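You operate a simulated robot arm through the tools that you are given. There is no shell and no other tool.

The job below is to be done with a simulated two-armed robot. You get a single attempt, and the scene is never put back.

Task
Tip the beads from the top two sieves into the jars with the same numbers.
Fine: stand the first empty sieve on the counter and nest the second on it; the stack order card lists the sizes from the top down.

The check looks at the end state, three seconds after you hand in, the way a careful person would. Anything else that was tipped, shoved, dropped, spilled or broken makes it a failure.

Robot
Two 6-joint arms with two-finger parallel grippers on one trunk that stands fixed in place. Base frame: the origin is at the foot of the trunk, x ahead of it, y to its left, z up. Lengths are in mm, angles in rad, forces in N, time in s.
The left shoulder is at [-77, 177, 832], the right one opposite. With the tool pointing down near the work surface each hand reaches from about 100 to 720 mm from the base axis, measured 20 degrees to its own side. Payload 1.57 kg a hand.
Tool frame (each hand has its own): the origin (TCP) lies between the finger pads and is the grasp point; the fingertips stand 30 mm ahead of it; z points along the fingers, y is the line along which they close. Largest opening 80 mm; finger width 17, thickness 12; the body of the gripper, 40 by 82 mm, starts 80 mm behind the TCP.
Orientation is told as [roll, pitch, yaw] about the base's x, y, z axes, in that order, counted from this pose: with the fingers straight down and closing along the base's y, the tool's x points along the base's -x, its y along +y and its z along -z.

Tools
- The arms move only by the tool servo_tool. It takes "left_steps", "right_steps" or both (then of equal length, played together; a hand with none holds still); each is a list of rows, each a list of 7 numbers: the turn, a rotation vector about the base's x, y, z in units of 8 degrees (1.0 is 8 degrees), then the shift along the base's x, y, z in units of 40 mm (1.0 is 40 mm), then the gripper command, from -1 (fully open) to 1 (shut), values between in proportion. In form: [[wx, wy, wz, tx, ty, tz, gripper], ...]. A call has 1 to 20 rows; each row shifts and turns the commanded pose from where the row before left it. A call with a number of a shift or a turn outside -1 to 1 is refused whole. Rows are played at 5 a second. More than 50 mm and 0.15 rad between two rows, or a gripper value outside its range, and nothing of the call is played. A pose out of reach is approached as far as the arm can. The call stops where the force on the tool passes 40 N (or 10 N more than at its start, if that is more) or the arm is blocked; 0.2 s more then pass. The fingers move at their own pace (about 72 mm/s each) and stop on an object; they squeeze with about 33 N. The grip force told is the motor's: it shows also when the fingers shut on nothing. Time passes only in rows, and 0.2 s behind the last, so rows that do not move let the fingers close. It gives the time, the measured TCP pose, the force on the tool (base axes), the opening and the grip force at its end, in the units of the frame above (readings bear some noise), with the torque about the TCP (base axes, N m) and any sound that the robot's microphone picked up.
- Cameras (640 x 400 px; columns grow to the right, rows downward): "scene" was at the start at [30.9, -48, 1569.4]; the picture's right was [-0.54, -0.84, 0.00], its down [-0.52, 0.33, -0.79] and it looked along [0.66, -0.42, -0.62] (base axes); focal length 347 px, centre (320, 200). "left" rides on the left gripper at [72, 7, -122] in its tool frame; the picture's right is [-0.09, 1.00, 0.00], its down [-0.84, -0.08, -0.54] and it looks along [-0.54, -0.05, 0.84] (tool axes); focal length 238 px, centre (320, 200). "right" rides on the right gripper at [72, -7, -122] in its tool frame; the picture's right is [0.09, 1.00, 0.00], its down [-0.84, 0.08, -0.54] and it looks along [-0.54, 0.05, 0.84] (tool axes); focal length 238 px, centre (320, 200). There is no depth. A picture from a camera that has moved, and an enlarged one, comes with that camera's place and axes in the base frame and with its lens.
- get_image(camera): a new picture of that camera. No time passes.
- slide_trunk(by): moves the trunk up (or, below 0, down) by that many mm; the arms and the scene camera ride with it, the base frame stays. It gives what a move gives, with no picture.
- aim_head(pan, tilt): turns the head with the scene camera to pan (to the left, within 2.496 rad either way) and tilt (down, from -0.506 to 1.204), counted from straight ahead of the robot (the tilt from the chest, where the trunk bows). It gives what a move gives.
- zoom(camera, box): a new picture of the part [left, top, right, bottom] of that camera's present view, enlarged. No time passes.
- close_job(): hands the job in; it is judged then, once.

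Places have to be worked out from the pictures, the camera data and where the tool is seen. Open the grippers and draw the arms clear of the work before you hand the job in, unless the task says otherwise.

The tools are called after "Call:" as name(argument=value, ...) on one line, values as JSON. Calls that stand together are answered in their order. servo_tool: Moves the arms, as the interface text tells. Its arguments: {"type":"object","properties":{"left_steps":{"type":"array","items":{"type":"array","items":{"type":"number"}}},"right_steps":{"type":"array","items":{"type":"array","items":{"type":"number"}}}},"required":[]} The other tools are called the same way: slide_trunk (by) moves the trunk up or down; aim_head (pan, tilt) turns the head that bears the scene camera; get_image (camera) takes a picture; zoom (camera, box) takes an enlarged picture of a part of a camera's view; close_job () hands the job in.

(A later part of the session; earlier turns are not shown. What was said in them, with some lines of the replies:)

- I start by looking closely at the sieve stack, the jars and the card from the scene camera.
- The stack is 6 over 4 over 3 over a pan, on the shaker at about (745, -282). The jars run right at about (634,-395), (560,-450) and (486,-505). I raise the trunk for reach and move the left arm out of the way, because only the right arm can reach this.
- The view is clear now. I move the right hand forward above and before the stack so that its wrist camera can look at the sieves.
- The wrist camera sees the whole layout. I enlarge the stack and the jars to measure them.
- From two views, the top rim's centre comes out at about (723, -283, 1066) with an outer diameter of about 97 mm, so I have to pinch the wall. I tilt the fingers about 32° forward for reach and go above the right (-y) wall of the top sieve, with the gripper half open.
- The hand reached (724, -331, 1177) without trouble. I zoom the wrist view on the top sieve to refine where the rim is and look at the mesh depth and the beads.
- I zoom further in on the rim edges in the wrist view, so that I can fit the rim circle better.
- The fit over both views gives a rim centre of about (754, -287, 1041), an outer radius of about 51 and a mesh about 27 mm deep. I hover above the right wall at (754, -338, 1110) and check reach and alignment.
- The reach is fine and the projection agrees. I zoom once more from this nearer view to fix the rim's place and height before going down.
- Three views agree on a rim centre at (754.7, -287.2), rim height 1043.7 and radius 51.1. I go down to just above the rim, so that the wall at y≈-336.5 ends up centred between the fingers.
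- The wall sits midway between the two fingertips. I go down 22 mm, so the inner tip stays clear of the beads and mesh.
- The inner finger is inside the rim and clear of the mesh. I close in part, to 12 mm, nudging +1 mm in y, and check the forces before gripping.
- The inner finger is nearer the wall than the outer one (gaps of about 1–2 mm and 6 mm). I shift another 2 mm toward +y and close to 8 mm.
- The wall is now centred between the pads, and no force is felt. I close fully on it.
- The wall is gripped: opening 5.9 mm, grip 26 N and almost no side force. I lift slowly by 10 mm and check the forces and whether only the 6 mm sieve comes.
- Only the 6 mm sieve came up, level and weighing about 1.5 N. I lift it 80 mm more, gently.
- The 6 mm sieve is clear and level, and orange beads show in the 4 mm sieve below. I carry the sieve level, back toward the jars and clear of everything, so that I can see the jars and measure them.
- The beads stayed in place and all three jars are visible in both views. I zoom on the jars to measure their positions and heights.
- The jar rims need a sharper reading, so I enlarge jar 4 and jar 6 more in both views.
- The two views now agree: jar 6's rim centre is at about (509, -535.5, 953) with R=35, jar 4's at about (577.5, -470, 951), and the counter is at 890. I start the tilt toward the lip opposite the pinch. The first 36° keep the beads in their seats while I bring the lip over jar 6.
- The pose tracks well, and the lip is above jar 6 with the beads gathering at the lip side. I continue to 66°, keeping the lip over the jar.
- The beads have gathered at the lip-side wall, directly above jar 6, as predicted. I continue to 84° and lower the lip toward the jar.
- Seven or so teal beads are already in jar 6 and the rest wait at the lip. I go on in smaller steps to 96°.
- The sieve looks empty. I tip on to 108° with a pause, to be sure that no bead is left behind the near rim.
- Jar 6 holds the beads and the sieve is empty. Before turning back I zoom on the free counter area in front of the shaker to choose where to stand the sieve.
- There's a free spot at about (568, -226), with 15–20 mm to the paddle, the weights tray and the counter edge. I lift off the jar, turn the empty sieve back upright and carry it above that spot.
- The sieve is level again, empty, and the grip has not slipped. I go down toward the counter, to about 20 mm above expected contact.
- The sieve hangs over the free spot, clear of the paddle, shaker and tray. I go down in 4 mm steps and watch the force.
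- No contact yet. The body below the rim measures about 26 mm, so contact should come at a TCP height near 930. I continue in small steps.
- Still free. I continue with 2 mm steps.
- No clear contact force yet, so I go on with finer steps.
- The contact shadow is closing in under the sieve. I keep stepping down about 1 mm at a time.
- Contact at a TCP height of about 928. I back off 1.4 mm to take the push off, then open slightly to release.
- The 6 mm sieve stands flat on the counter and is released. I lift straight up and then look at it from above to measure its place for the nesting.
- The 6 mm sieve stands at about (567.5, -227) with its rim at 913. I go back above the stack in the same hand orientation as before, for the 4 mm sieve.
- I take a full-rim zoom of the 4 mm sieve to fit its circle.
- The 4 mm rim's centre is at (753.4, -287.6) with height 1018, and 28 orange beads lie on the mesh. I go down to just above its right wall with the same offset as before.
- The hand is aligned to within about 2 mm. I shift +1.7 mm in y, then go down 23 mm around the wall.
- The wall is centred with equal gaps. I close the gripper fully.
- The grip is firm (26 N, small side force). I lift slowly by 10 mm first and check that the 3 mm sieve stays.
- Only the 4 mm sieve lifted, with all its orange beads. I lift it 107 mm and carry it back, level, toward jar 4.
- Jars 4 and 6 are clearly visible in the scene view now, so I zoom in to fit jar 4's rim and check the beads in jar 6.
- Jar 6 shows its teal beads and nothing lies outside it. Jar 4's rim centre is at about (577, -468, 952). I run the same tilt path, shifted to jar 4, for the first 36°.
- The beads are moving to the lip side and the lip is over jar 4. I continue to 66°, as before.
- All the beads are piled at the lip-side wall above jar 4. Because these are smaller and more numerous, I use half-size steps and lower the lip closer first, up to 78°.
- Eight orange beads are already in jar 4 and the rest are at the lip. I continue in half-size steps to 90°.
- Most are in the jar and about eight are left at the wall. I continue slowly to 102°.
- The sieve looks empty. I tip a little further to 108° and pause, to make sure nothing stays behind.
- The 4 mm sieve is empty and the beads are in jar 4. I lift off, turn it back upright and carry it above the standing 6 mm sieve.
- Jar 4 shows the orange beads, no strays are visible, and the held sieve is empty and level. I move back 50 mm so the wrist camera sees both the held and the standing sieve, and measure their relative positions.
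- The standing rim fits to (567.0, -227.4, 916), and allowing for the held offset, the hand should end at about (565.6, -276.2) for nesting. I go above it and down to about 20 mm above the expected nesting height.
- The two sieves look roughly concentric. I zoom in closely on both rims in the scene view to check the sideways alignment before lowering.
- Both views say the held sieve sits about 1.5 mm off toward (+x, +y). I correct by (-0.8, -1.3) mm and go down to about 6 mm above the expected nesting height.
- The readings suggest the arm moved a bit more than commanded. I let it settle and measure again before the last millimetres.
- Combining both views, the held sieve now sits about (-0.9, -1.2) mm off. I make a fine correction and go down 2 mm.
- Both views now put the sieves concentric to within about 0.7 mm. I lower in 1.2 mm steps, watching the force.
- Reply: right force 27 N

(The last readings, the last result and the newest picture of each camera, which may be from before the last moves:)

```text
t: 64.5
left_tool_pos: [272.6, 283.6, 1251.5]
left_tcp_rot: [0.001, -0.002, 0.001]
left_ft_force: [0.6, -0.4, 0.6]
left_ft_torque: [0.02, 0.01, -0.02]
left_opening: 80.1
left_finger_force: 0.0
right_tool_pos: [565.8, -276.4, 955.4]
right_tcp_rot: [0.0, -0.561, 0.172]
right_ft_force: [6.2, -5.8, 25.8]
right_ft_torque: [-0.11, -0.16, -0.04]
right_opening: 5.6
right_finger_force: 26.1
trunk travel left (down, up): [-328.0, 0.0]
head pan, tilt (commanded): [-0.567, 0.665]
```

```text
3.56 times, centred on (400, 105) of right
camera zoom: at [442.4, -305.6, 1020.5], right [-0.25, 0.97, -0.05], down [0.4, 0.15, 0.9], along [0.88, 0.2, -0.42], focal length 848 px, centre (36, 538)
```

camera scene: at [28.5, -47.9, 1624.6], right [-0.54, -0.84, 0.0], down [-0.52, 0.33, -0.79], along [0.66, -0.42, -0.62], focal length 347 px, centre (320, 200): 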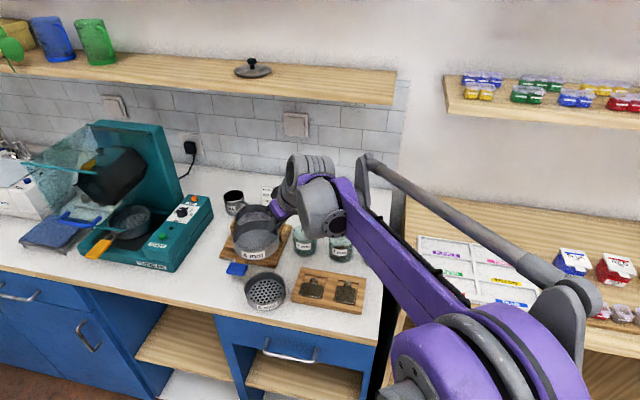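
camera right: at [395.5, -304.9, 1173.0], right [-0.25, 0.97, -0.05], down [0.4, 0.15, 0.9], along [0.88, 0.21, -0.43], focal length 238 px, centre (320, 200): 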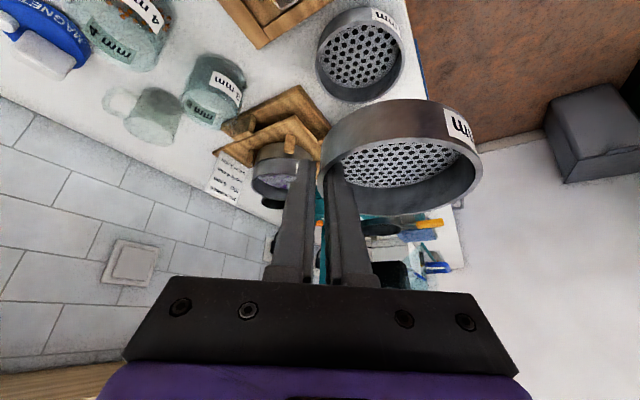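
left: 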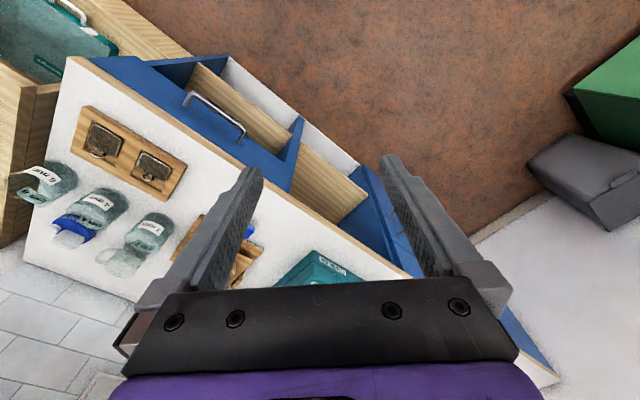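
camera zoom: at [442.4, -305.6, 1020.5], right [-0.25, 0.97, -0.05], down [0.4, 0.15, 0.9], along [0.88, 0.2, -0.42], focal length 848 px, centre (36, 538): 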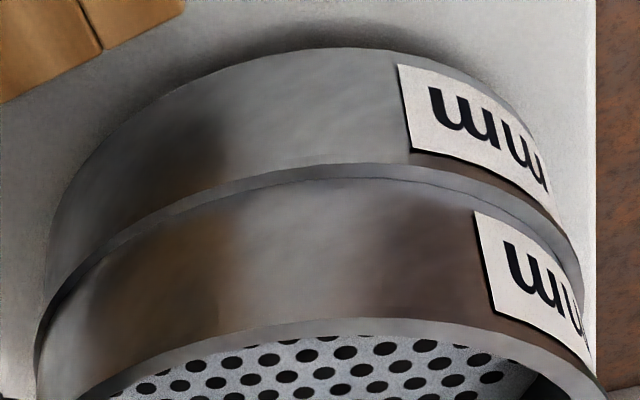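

Contact came about 2 mm higher than a fully nested height would give, with some side force, so it is probably resting on the locating edge. I look closely at the joint from both cameras.

Call:
zoom(camera="scene", box=[240, 280, 300, 315])

Call:
zoom(camera="right", box=[310, 80, 400, 150])

Call:
zoom(camera="right", box=[400, 80, 490, 150])

Call:
zoom(camera="scene", box=[230, 200, 290, 250])

```text
10.67 times, centred on (270, 298) of scene
camera zoom: at [26.7, -47.7, 1624.8], right [-0.54, -0.84, 0.0], down [-0.52, 0.33, -0.79], along [0.66, -0.42, -0.62], focal length 3701 px, centre (853, -840)
```

zoom: 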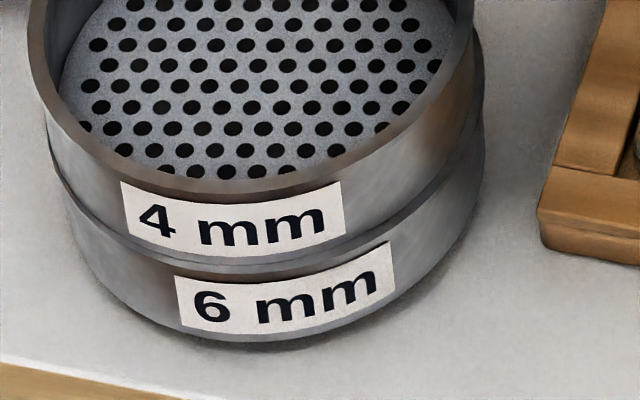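

```text
5.71 times, centred on (355, 115) of right
camera zoom: at [442.4, -305.6, 1020.5], right [-0.25, 0.97, -0.05], down [0.4, 0.15, 0.9], along [0.88, 0.2, -0.42], focal length 1362 px, centre (120, 686)
```

zoom: 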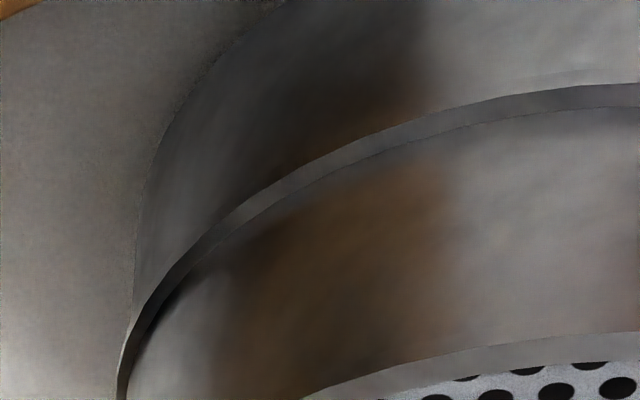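

```text
5.71 times, centred on (445, 115) of right
camera zoom: at [442.4, -305.6, 1020.5], right [-0.25, 0.97, -0.05], down [0.4, 0.15, 0.9], along [0.88, 0.2, -0.42], focal length 1362 px, centre (-394, 686)
```

zoom: 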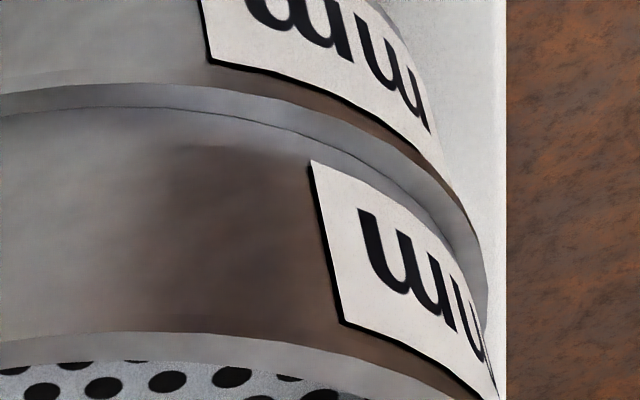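

```text
8.00 times, centred on (260, 225) of scene
camera zoom: at [26.7, -47.7, 1624.8], right [-0.54, -0.84, 0.0], down [-0.52, 0.33, -0.79], along [0.66, -0.42, -0.62], focal length 2775 px, centre (800, 0)
```

zoom: 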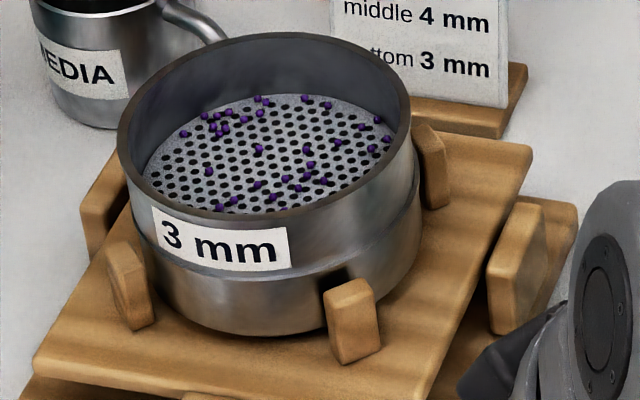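

The joint looks close, but the height (28 mm between contact levels versus about 26 mm pitch in the original stack) suggests it may not have dropped in. I raise it slightly, shift by (-0.7, -1.1) mm and come down again to the same level to compare forces.

Call:
servo_tool(right_steps=[[0, 0, 0, 0, 0, 0.09, 1], [0, 0, 0, -0.018, -0.028, 0, 1], [0, 0, 0, 0, 0, -0.03, 1], [0, 0, 0, 0, 0, -0.03, 1], [0, 0, 0, 0, 0, 0, 1]])

Call:
servo_tool(right_steps=[[0, 0, 0, 0, 0, -0.03, 1], [0, 0, 0, 0, 0, 0, 1]])

Call:
zoom(camera="scene", box=[240, 268, 300, 312])

```text
t: 65.7
left_tool_pos: [271.6, 282.9, 1250.4]
left_tcp_rot: [-0.001, -0.001, 0.0]
left_ft_force: [0.5, -0.3, 0.6]
left_ft_torque: [0.01, 0.03, -0.05]
left_opening: 79.9
left_finger_force: 0.1
right_tool_pos: [564.2, -280.1, 956.6]
right_tcp_rot: [0.001, -0.559, 0.174]
right_ft_force: [-1.1, -0.2, 0.4]
right_ft_torque: [-0.06, 0.03, -0.02]
right_opening: 5.6
right_finger_force: 25.4
trunk travel left (down, up): [-328.0, 0.0]
head pan, tilt (commanded): [-0.567, 0.665]
```

```text
t: 66.3
left_tool_pos: [272.5, 282.5, 1251.5]
left_tcp_rot: [-0.002, -0.002, 0.0]
left_ft_force: [0.3, -0.6, 0.7]
left_ft_torque: [-0.01, 0.0, -0.01]
left_opening: 80.3
left_finger_force: 0.1
right_tool_pos: [564.3, -278.6, 955.8]
right_tcp_rot: [-0.001, -0.563, 0.176]
right_ft_force: [-1.3, -3.6, 14.9]
right_ft_torque: [-0.1, 0.15, 0.02]
right_opening: 5.8
right_finger_force: 25.4
trunk travel left (down, up): [-328.0, 0.0]
head pan, tilt (commanded): [-0.567, 0.665]
```

```text
9.09 times, centred on (270, 290) of scene
camera zoom: at [26.7, -47.7, 1624.8], right [-0.54, -0.84, 0.0], down [-0.52, 0.33, -0.79], along [0.66, -0.42, -0.62], focal length 3154 px, centre (774, -618)
```

zoom: 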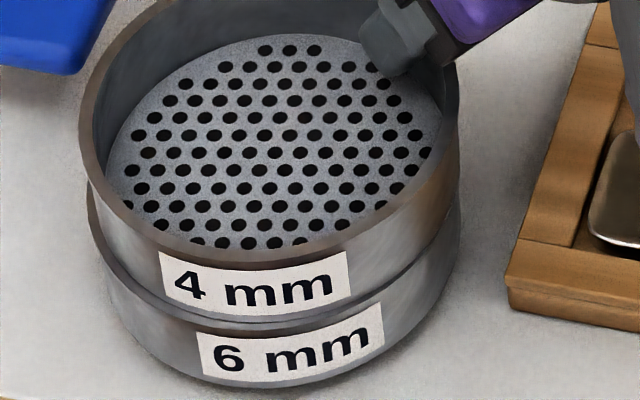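

At the same level the push is now lower (15 N versus 26 N), so the direction helped. I look at the ledge around the joint to judge the remaining offset.

Call:
zoom(camera="right", box=[310, 80, 400, 150])

Call:
zoom(camera="right", box=[400, 80, 490, 150])

Call:
zoom(camera="scene", box=[240, 270, 270, 305])

Call:
zoom(camera="scene", box=[270, 270, 300, 305])

```text
5.71 times, centred on (355, 115) of right
camera zoom: at [441.8, -307.5, 1020.7], right [-0.25, 0.97, -0.05], down [0.4, 0.15, 0.9], along [0.88, 0.2, -0.42], focal length 1362 px, centre (120, 686)
```

zoom: 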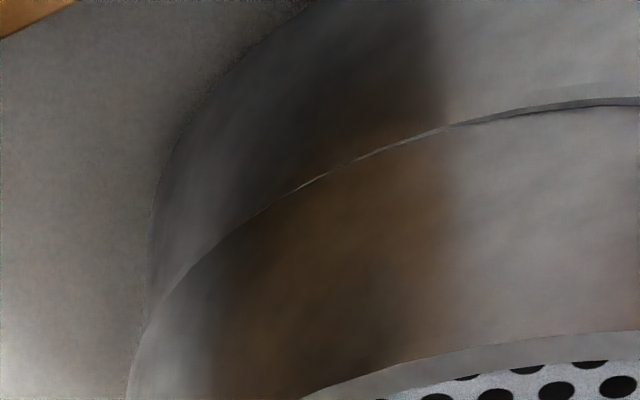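

```text
5.71 times, centred on (445, 115) of right
camera zoom: at [441.8, -307.5, 1020.7], right [-0.25, 0.97, -0.05], down [0.4, 0.15, 0.9], along [0.88, 0.2, -0.42], focal length 1362 px, centre (-394, 686)
```

zoom: 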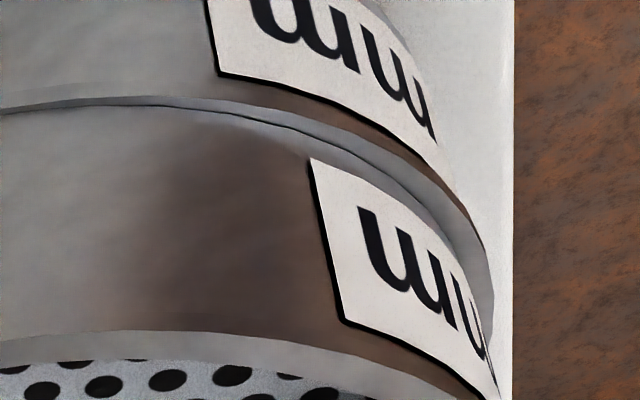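

```text
11.43 times, centred on (255, 288) of scene
camera zoom: at [26.7, -47.7, 1624.8], right [-0.54, -0.84, 0.0], down [-0.52, 0.33, -0.79], along [0.66, -0.42, -0.62], focal length 3965 px, centre (1063, -800)
```

zoom: 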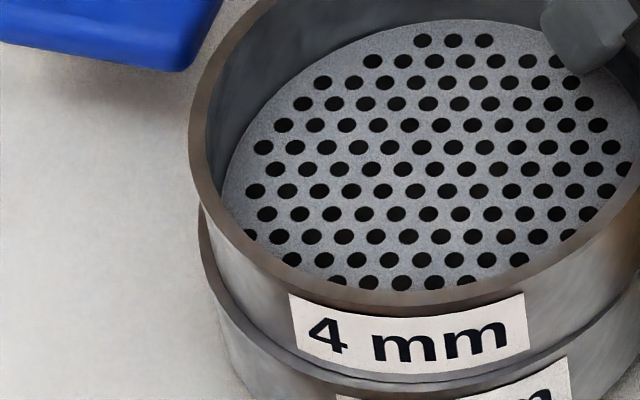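

```text
11.43 times, centred on (285, 288) of scene
camera zoom: at [26.7, -47.7, 1624.8], right [-0.54, -0.84, 0.0], down [-0.52, 0.33, -0.79], along [0.66, -0.42, -0.62], focal length 3965 px, centre (720, -800)
```

zoom: 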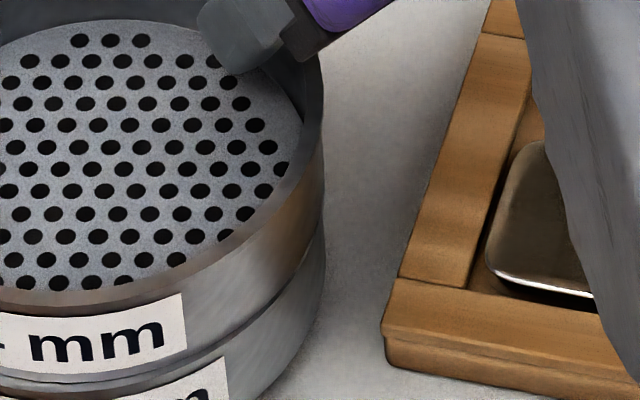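

I use the 3 mm sieve, which is still nested on its pan, as a reference for how a properly nested joint looks.

Call:
zoom(camera="scene", box=[230, 205, 280, 245])

Call:
zoom(camera="scene", box=[230, 220, 260, 245])

Call:
zoom(camera="scene", box=[240, 285, 270, 310])

```text
10.00 times, centred on (255, 225) of scene
camera zoom: at [26.7, -47.7, 1624.8], right [-0.54, -0.84, 0.0], down [-0.52, 0.33, -0.79], along [0.66, -0.42, -0.62], focal length 3469 px, centre (970, -50)
```

zoom: 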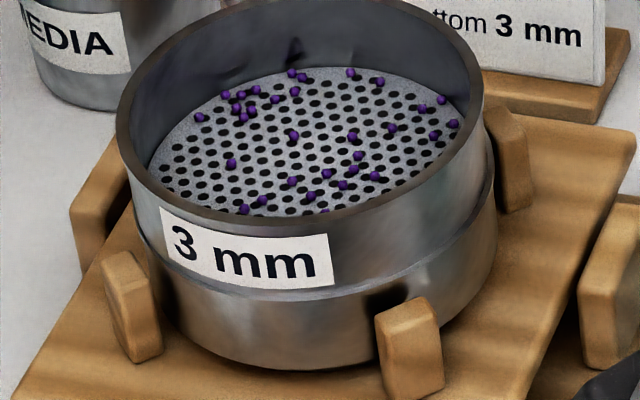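

```text
16.00 times, centred on (245, 232) of scene
camera zoom: at [26.7, -47.7, 1624.8], right [-0.54, -0.84, 0.0], down [-0.52, 0.33, -0.79], along [0.66, -0.42, -0.62], focal length 5551 px, centre (1520, -320)
```

zoom: 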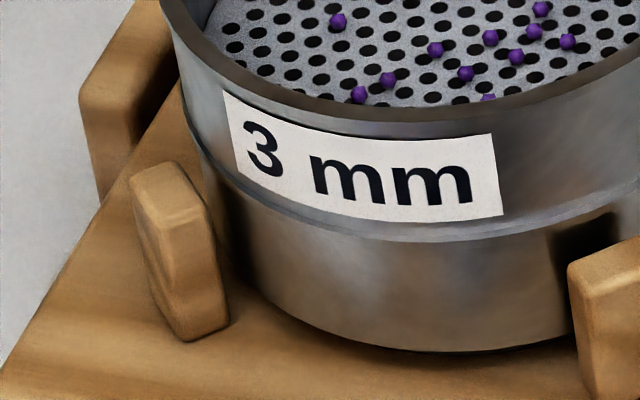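

```text
16.00 times, centred on (255, 298) of scene
camera zoom: at [26.7, -47.7, 1624.8], right [-0.54, -0.84, 0.0], down [-0.52, 0.33, -0.79], along [0.66, -0.42, -0.62], focal length 5551 px, centre (1360, -1360)
```

zoom: 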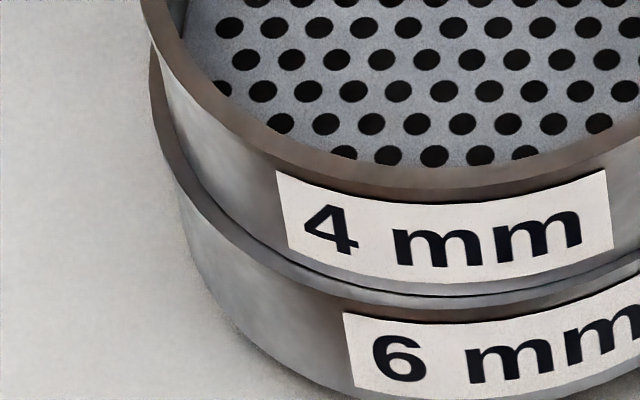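

In the nested reference the joint shows only a thin, even ring. Here the 6 mm ring is wider on the left of the scene view, so I overshot. I raise, go half-way back and press again to the same level.

Call:
servo_tool(right_steps=[[0, 0, 0, 0, 0, 0.06, 1], [0, 0, 0, 0.012, 0.02, 0, 1], [0, 0, 0, 0, 0, -0.03, 1], [0, 0, 0, 0, 0, 0, 1]])

Call:
servo_tool(right_steps=[[0, 0, 0, 0, 0, -0.03, 1], [0, 0, 0, 0, 0, 0, 1]])

Call:
zoom(camera="right", box=[310, 50, 490, 160])

Call:
zoom(camera="scene", box=[240, 285, 270, 310])

```text
t: 67.3
left_tool_pos: [272.3, 282.6, 1251.2]
left_tcp_rot: [0.0, -0.002, -0.001]
left_ft_force: [0.8, -0.6, -0.2]
left_ft_torque: [0.01, -0.03, -0.01]
left_opening: 79.9
left_finger_force: 0.0
right_tool_pos: [564.5, -277.2, 956.6]
right_tcp_rot: [0.001, -0.56, 0.173]
right_ft_force: [-1.5, -1.7, 8.5]
right_ft_torque: [-0.13, 0.14, 0.03]
right_opening: 5.7
right_finger_force: 25.7
trunk travel left (down, up): [-328.0, 0.0]
head pan, tilt (commanded): [-0.567, 0.665]
```

```text
t: 67.9
left_tool_pos: [272.8, 283.0, 1250.8]
left_tcp_rot: [0.0, -0.001, 0.0]
left_ft_force: [0.1, 0.0, 0.2]
left_ft_torque: [0.02, 0.02, -0.03]
left_opening: 79.9
left_finger_force: 0.0
right_tool_pos: [563.9, -278.0, 955.7]
right_tcp_rot: [0.0, -0.563, 0.175]
right_ft_force: [-1.4, -5.2, 22.9]
right_ft_torque: [-0.13, 0.19, 0.07]
right_opening: 5.6
right_finger_force: 26.1
trunk travel left (down, up): [-328.0, 0.0]
head pan, tilt (commanded): [-0.567, 0.665]
```

```text
3.56 times, centred on (400, 105) of right
camera zoom: at [441.9, -306.1, 1020.5], right [-0.25, 0.97, -0.05], down [0.4, 0.15, 0.9], along [0.88, 0.2, -0.42], focal length 848 px, centre (36, 538)
```

zoom: 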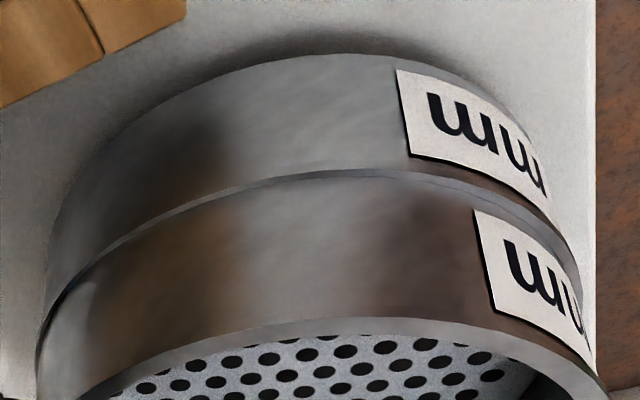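

```text
16.00 times, centred on (255, 298) of scene
camera zoom: at [26.0, -47.7, 1624.8], right [-0.54, -0.84, 0.0], down [-0.52, 0.33, -0.79], along [0.66, -0.42, -0.62], focal length 5551 px, centre (1360, -1360)
```

zoom: 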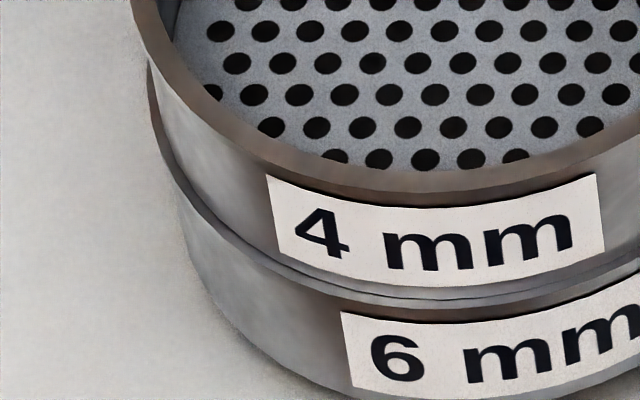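

From label spacing with perspective, the real pitch is 27.6 mm, which matches the contact height, so the sieve is seated in the nest. I take most of the load off, centre it by a hair, and then open the gripper a little.

Call:
servo_tool(right_steps=[[0, 0, 0, 0.01, 0.015, 0.035, 1], [0, 0, 0, 0, 0, 0, 1], [0, 0, 0, 0, 0, 0, 1]])

Call:
zoom(camera="right", box=[310, 50, 490, 160])

Call:
zoom(camera="scene", box=[240, 268, 300, 312])

```text
t: 68.7
left_tool_pos: [271.6, 283.5, 1250.8]
left_tcp_rot: [0.0, -0.003, 0.0]
left_ft_force: [0.4, 0.2, -0.3]
left_ft_torque: [-0.02, 0.01, -0.02]
left_opening: 79.8
left_finger_force: 0.0
right_tool_pos: [564.7, -276.6, 956.4]
right_tcp_rot: [0.0, -0.561, 0.172]
right_ft_force: [0.7, -4.2, 15.1]
right_ft_torque: [-0.13, -0.04, 0.0]
right_opening: 5.4
right_finger_force: 25.6
trunk travel left (down, up): [-328.0, 0.0]
head pan, tilt (commanded): [-0.567, 0.665]
```

```text
3.56 times, centred on (400, 105) of right
camera zoom: at [442.2, -305.7, 1020.8], right [-0.25, 0.97, -0.05], down [0.4, 0.15, 0.9], along [0.88, 0.21, -0.43], focal length 848 px, centre (36, 538)
```

zoom: 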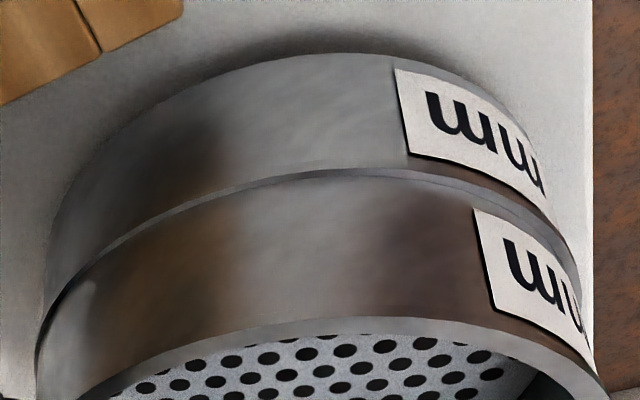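

```text
9.09 times, centred on (270, 290) of scene
camera zoom: at [26.9, -47.9, 1624.6], right [-0.54, -0.84, 0.0], down [-0.52, 0.33, -0.79], along [0.66, -0.42, -0.62], focal length 3154 px, centre (774, -618)
```

zoom: 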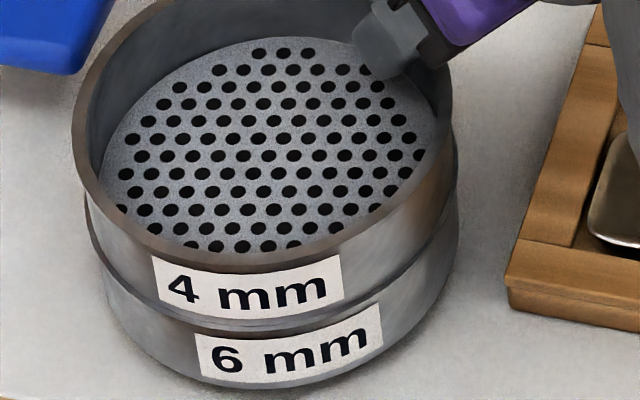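

The load is still 15 N, so I raise another 1 mm and then open the gripper slightly.

Call:
servo_tool(right_steps=[[0, 0, 0, 0, 0, 0.025, 1], [0, 0, 0, 0, 0, 0, 1]])

Call:
servo_tool(right_steps=[[0, 0, 0, 0, 0, 0, 0.8], [0, 0, 0, 0, 0, 0, 0.65], [0, 0, 0, 0, 0, 0, 0.65]])

Call:
zoom(camera="right", box=[270, 50, 490, 200])

Call:
zoom(camera="scene", box=[240, 268, 300, 312])

```text
t: 69.3
left_tool_pos: [271.6, 284.1, 1250.5]
left_tcp_rot: [0.0, 0.0, 0.0]
left_ft_force: [-0.6, -0.1, 0.1]
left_ft_torque: [-0.02, 0.01, 0.01]
left_opening: 80.1
left_finger_force: 0.1
right_tool_pos: [564.9, -275.9, 955.8]
right_tcp_rot: [0.001, -0.56, 0.176]
right_ft_force: [-1.0, -2.0, 4.3]
right_ft_torque: [-0.06, -0.05, 0.01]
right_opening: 5.5
right_finger_force: 25.4
trunk travel left (down, up): [-328.0, 0.0]
head pan, tilt (commanded): [-0.567, 0.665]
```

```text
t: 70.1
left_tool_pos: [273.3, 282.6, 1250.2]
left_tcp_rot: [0.0, 0.0, 0.001]
left_ft_force: [-0.2, 0.5, 0.1]
left_ft_torque: [-0.02, -0.02, -0.04]
left_opening: 79.7
left_finger_force: 0.1
right_tool_pos: [565.1, -276.9, 955.8]
right_tcp_rot: [0.0, -0.558, 0.174]
right_ft_force: [-0.9, 0.5, 0.2]
right_ft_torque: [0.02, -0.01, -0.02]
right_opening: 14.1
right_finger_force: 0.1
trunk travel left (down, up): [-328.0, 0.0]
head pan, tilt (commanded): [-0.567, 0.665]
```

```text
2.67 times, centred on (380, 125) of right
camera zoom: at [443.0, -305.8, 1021.3], right [-0.25, 0.97, -0.05], down [0.4, 0.15, 0.9], along [0.88, 0.21, -0.43], focal length 636 px, centre (160, 400)
```

zoom: 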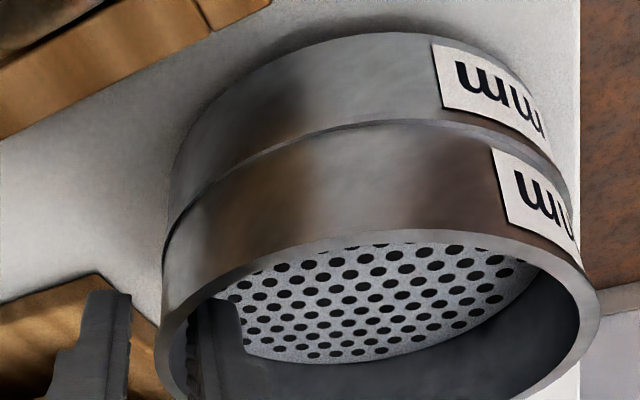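

```text
9.09 times, centred on (270, 290) of scene
camera zoom: at [28.4, -48.0, 1624.6], right [-0.54, -0.84, 0.0], down [-0.52, 0.33, -0.79], along [0.66, -0.42, -0.62], focal length 3154 px, centre (774, -618)
```

zoom: 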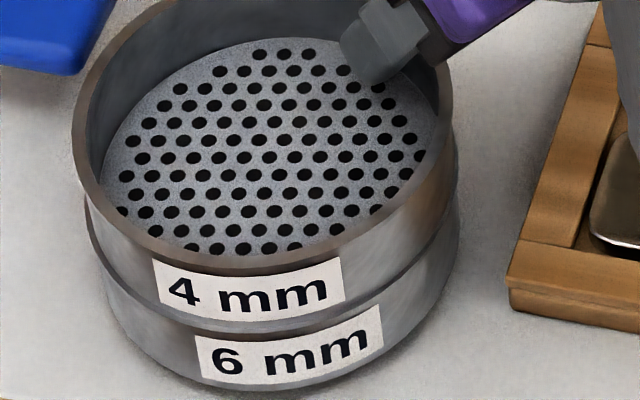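

The gripper is open and the sieve rests on the 6 mm one with no load on the hand. I withdraw straight up and inspect the nest.

Call:
servo_tool(right_steps=[[0, 0, 0, 0, 0, 0.2, 0.65], [0, 0, 0, 0, 0, 0.4, 0.6], [0, 0, 0, 0, 0, 0.6, 0.3], [0, 0, 0, 0, 0, 0.8, 0], [0, 0, 0, -0.6, 0, 0.5, 0], [0, 0, 0, -0.6, 0, 0, 0], [0, 0, 0, 0, 0, 0, 0]])

Call:
get_image(camera="right")

Call:
zoom(camera="right", box=[300, 0, 460, 130])

Call:
zoom(camera="scene", box=[235, 260, 295, 310])

```text
t: 71.7
left_tool_pos: [273.5, 282.7, 1250.2]
left_tcp_rot: [-0.001, 0.001, 0.001]
left_ft_force: [-0.1, -0.9, 0.2]
left_ft_torque: [0.03, 0.02, 0.02]
left_opening: 79.8
left_finger_force: 0.0
right_tool_pos: [518.1, -276.6, 1057.4]
right_tcp_rot: [0.0, -0.558, 0.173]
right_ft_force: [0.0, 0.0, 0.2]
right_ft_torque: [-0.01, 0.0, 0.0]
right_opening: 40.1
right_finger_force: 0.1
trunk travel left (down, up): [-328.0, 0.0]
head pan, tilt (commanded): [-0.567, 0.665]
```

```text
taken
camera right: at [394.4, -306.3, 1122.3], right [-0.25, 0.97, -0.05], down [0.4, 0.15, 0.9], along [0.88, 0.21, -0.43], focal length 238 px, centre (320, 200)
```

right: 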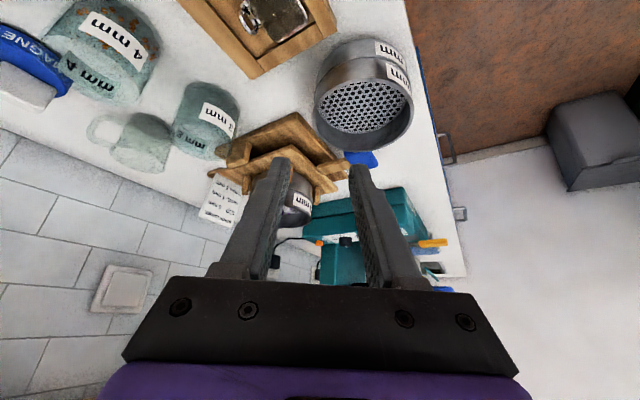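

```text
3.08 times, centred on (380, 65) of right
camera zoom: at [394.4, -306.3, 1122.3], right [-0.25, 0.97, -0.05], down [0.4, 0.15, 0.9], along [0.88, 0.21, -0.43], focal length 733 px, centre (135, 615)
```

zoom: 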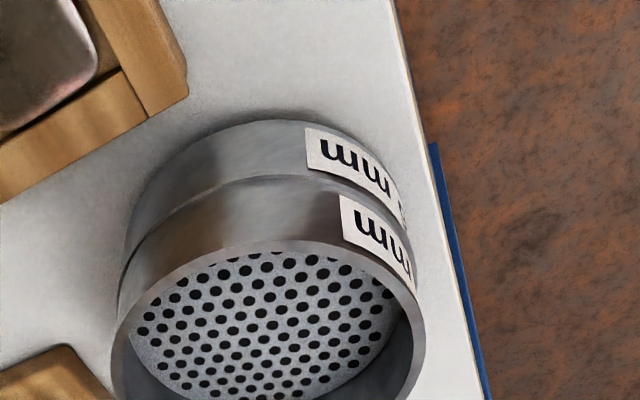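

```text
8.00 times, centred on (265, 285) of scene
camera zoom: at [28.9, -48.0, 1624.6], right [-0.54, -0.84, 0.0], down [-0.52, 0.33, -0.79], along [0.66, -0.42, -0.62], focal length 2775 px, centre (760, -480)
```

zoom: 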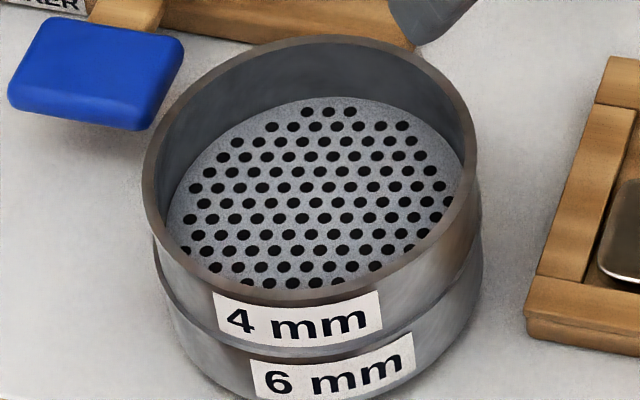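

I compare the joint closely with the nested reference once more, from the scene and from the wrist camera.

Call:
zoom(camera="scene", box=[242, 285, 272, 312])

Call:
zoom(camera="scene", box=[262, 280, 292, 312])

Call:
zoom(camera="right", box=[305, 20, 420, 90])

```text
14.81 times, centred on (257, 298) of scene
camera zoom: at [28.9, -48.0, 1624.6], right [-0.54, -0.84, 0.0], down [-0.52, 0.33, -0.79], along [0.66, -0.42, -0.62], focal length 5140 px, centre (1253, -1259)
```

zoom: 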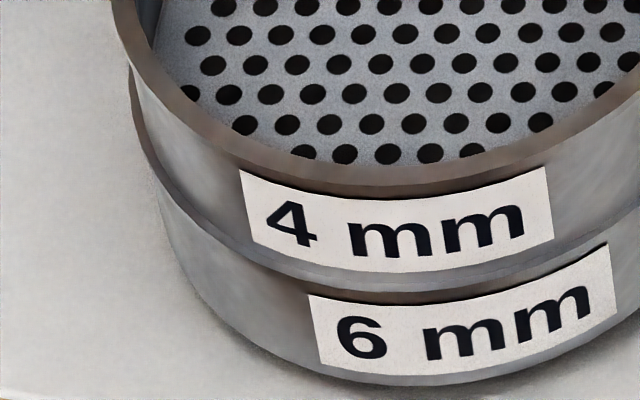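

```text
12.50 times, centred on (277, 296) of scene
camera zoom: at [28.9, -48.0, 1624.6], right [-0.54, -0.84, 0.0], down [-0.52, 0.33, -0.79], along [0.66, -0.42, -0.62], focal length 4337 px, centre (858, -1000)
```

zoom: 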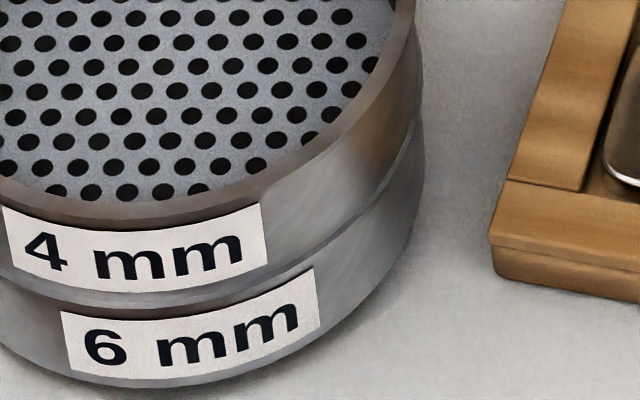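

```text
5.57 times, centred on (362, 55) of right
camera zoom: at [394.4, -306.3, 1122.3], right [-0.25, 0.97, -0.05], down [0.4, 0.15, 0.9], along [0.88, 0.21, -0.43], focal length 1326 px, centre (84, 1007)
```

zoom: 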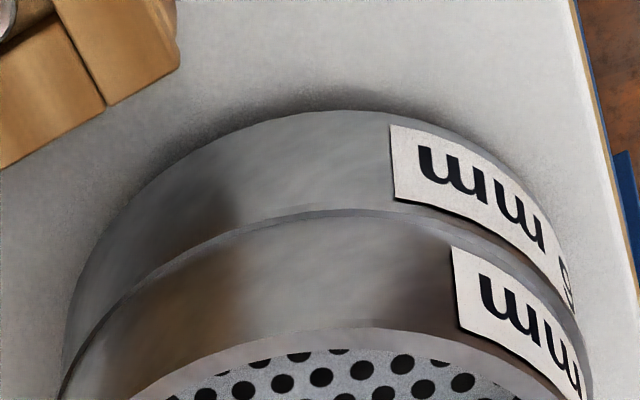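

The joint looks like the nested reference: a thin, even ring and no gap. I draw the right arm up and back, clear of the work, then check the counter and jars for strays.

Call:
servo_tool(right_steps=[[0, 0, 0, -0.3, 0, 0.9, -0.5], [0, 0, 0, -0.6, 0, 0.9, -1], [0, 1, -0.3, -0.7, 0, 0.8, -1], [0, 1, -0.3, -0.8, 0, 0.7, -1], [0, 1, -0.3, -0.8, -0.2, 0.6, -1], [0, 1, -0.3, -0.8, -0.3, 0.6, -1], [0, 0, 0, -0.8, -0.3, 0.5, -1], [0, 0, 0, -0.5, -0.3, 0.3, -1], [0, 0, 0, 0, 0, 0, -1]])

Call:
get_image(camera="scene")

Call:
get_image(camera="right")

```text
t: 73.7
left_tool_pos: [273.9, 283.6, 1249.9]
left_tcp_rot: [0.001, 0.0, -0.001]
left_ft_force: [0.4, -0.5, -0.5]
left_ft_torque: [0.02, -0.01, -0.04]
left_opening: 80.0
left_finger_force: 0.0
right_tool_pos: [305.6, -321.7, 1270.2]
right_tcp_rot: [0.047, -0.002, -0.011]
right_ft_force: [-0.5, 0.3, 0.6]
right_ft_torque: [0.01, 0.0, 0.04]
right_opening: 80.0
right_finger_force: 0.0
trunk travel left (down, up): [-328.0, 0.0]
head pan, tilt (commanded): [-0.567, 0.665]
```

```text
taken
camera scene: at [28.6, -47.8, 1624.6], right [-0.54, -0.84, 0.0], down [-0.52, 0.33, -0.79], along [0.66, -0.42, -0.62], focal length 347 px, centre (320, 200)
```

scene: 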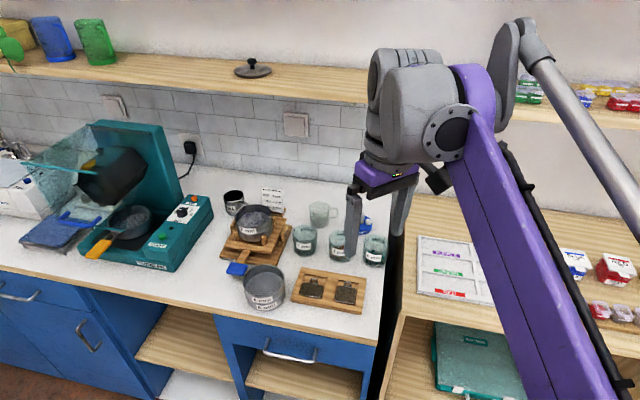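

```text
taken
camera right: at [233.4, -334.1, 1391.4], right [-0.08, 1.0, 0.05], down [0.84, 0.04, 0.55], along [0.54, 0.08, -0.84], focal length 238 px, centre (320, 200)
```

right: 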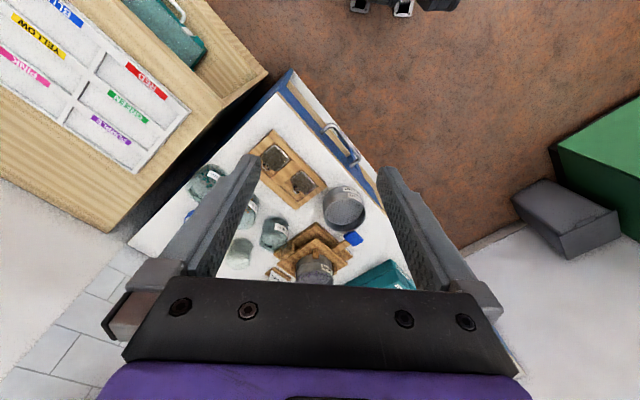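

I move the arm a bit further back and to the side so that the jars are in full view for the last check.

Call:
servo_tool(right_steps=[[0, 0, 0, -0.4, -0.9, 0.2, -1], [0, 0, 0, -0.4, -0.9, 0.2, -1], [0, 0, 0, -0.4, -0.9, 0.2, -1], [0, 0, 0, -0.4, -0.9, 0, -1], [0, 0, 0, 0, 0, 0, -1]])

Call:
zoom(camera="scene", box=[280, 180, 410, 320])

Call:
zoom(camera="scene", box=[200, 180, 320, 330])

Call:
zoom(camera="scene", box=[320, 220, 400, 280])

```text
t: 74.9
left_tool_pos: [272.7, 283.1, 1250.5]
left_tcp_rot: [0.0, 0.001, 0.0]
left_ft_force: [0.3, 0.4, 0.1]
left_ft_torque: [0.01, -0.02, -0.03]
left_opening: 79.9
left_finger_force: 0.1
right_tool_pos: [240.8, -463.9, 1293.2]
right_tcp_rot: [0.047, 0.0, -0.013]
right_ft_force: [0.1, 0.0, 0.3]
right_ft_torque: [-0.03, 0.01, 0.02]
right_opening: 80.0
right_finger_force: 0.1
trunk travel left (down, up): [-328.0, 0.0]
head pan, tilt (commanded): [-0.567, 0.665]
```

```text
2.86 times, centred on (345, 250) of scene
camera zoom: at [28.4, -47.1, 1624.6], right [-0.54, -0.84, 0.0], down [-0.52, 0.33, -0.79], along [0.66, -0.42, -0.62], focal length 991 px, centre (249, 57)
```

zoom: 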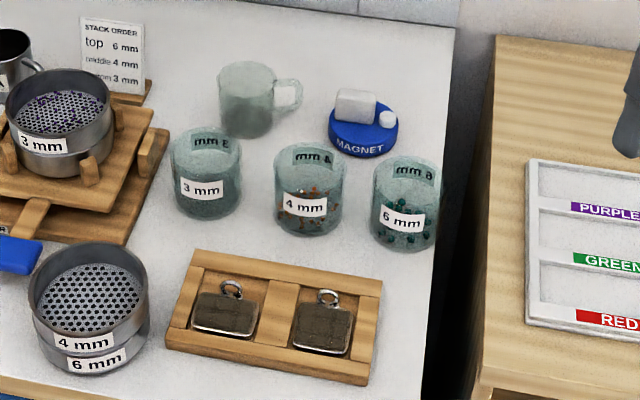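

```text
2.67 times, centred on (260, 255) of scene
camera zoom: at [28.4, -47.1, 1624.6], right [-0.54, -0.84, 0.0], down [-0.52, 0.33, -0.79], along [0.66, -0.42, -0.62], focal length 925 px, centre (480, 53)
```

zoom: 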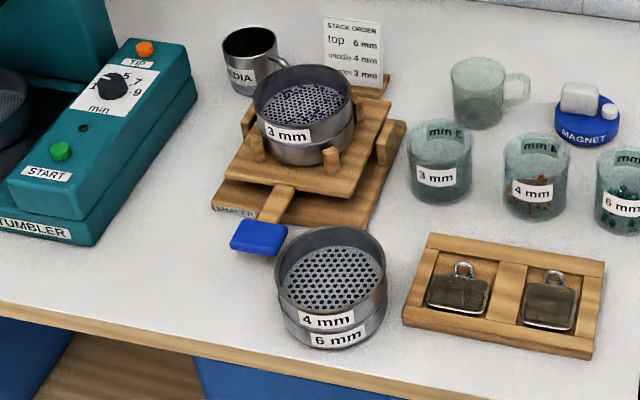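

```text
6.67 times, centred on (360, 250) of scene
camera zoom: at [28.4, -47.1, 1624.6], right [-0.54, -0.84, 0.0], down [-0.52, 0.33, -0.79], along [0.66, -0.42, -0.62], focal length 2313 px, centre (53, -133)
```

zoom: 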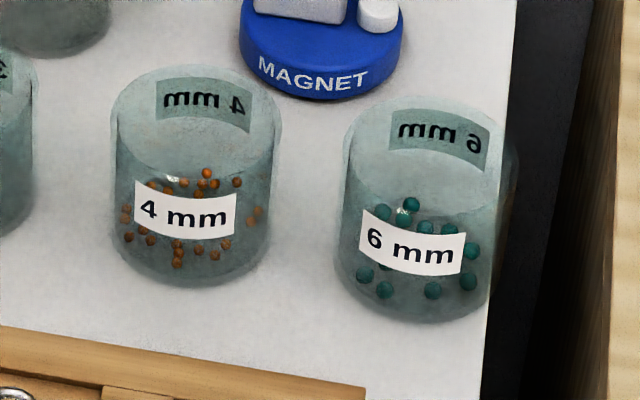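

Jars 4 and 6 hold their beads, the sieves are nested on the counter, and everything else stands as before. I take one more look at the jar area from the wrist camera for any stray bead behind the jars.

Call:
get_image(camera="right")

Call:
zoom(camera="right", box=[200, 80, 400, 280])

Call:
zoom(camera="scene", box=[300, 190, 420, 250])

```text
taken
camera right: at [168.3, -475.8, 1415.5], right [-0.08, 1.0, 0.05], down [0.84, 0.04, 0.55], along [0.54, 0.08, -0.84], focal length 238 px, centre (320, 200)
```

right: 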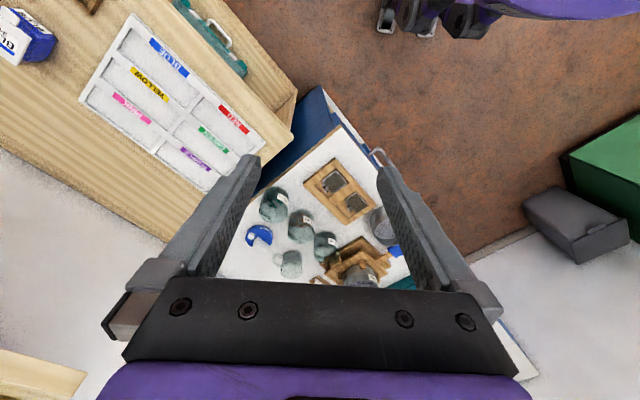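

```text
2.00 times, centred on (300, 180) of right
camera zoom: at [168.3, -475.8, 1415.5], right [-0.08, 1.0, 0.05], down [0.84, 0.04, 0.55], along [0.54, 0.08, -0.84], focal length 477 px, centre (360, 240)
```

zoom: 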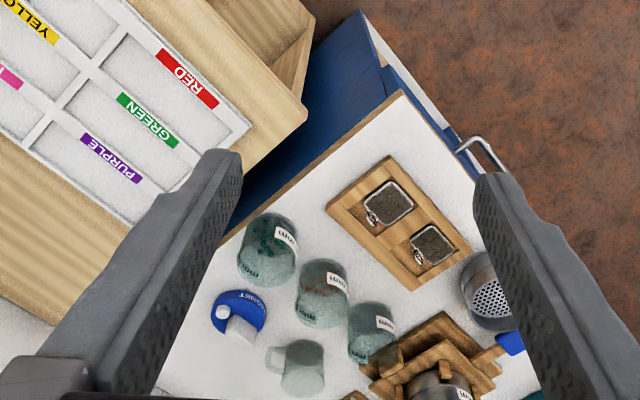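

```text
5.33 times, centred on (360, 220) of scene
camera zoom: at [28.4, -47.1, 1624.6], right [-0.54, -0.84, 0.0], down [-0.52, 0.33, -0.79], along [0.66, -0.42, -0.62], focal length 1850 px, centre (107, 93)
```

zoom: 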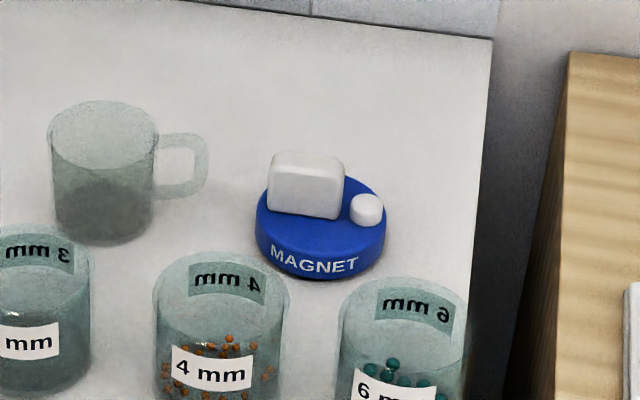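

There are no stray beads anywhere. Teal beads are in jar 6, orange ones in jar 4, the 4 mm sieve is nested on the 6 mm one, and both grippers are open and clear, so I hand the job in.

Call:
close_job()

```text
The job is handed in.
```

The beads from the top two sieves are in their jars, and I've handed the job in. The check's result hasn't come back to me.

- **6 mm sieve:** its teal beads are in the 6 mm jar. It was the first one emptied, so it stands on the counter.
- **4 mm sieve:** its orange beads are in the 4 mm jar, and it is nested on the 6 mm sieve. The joint looks the same as the 3 mm sieve still seated on its pan.
- **Everything else:** the 3 mm sieve, its beads and the pan are still on the shaker. I saw no stray beads on the counter and nothing else moved. The grippers are open and both arms are clear of the work.

**Stacking order:** your instruction put the first emptied sieve at the bottom, so the new stack is 4 mm over 6 mm. The card lists 6 mm above 4 mm; I took that only as showing which sieve was which size, not as the order for the new stack.
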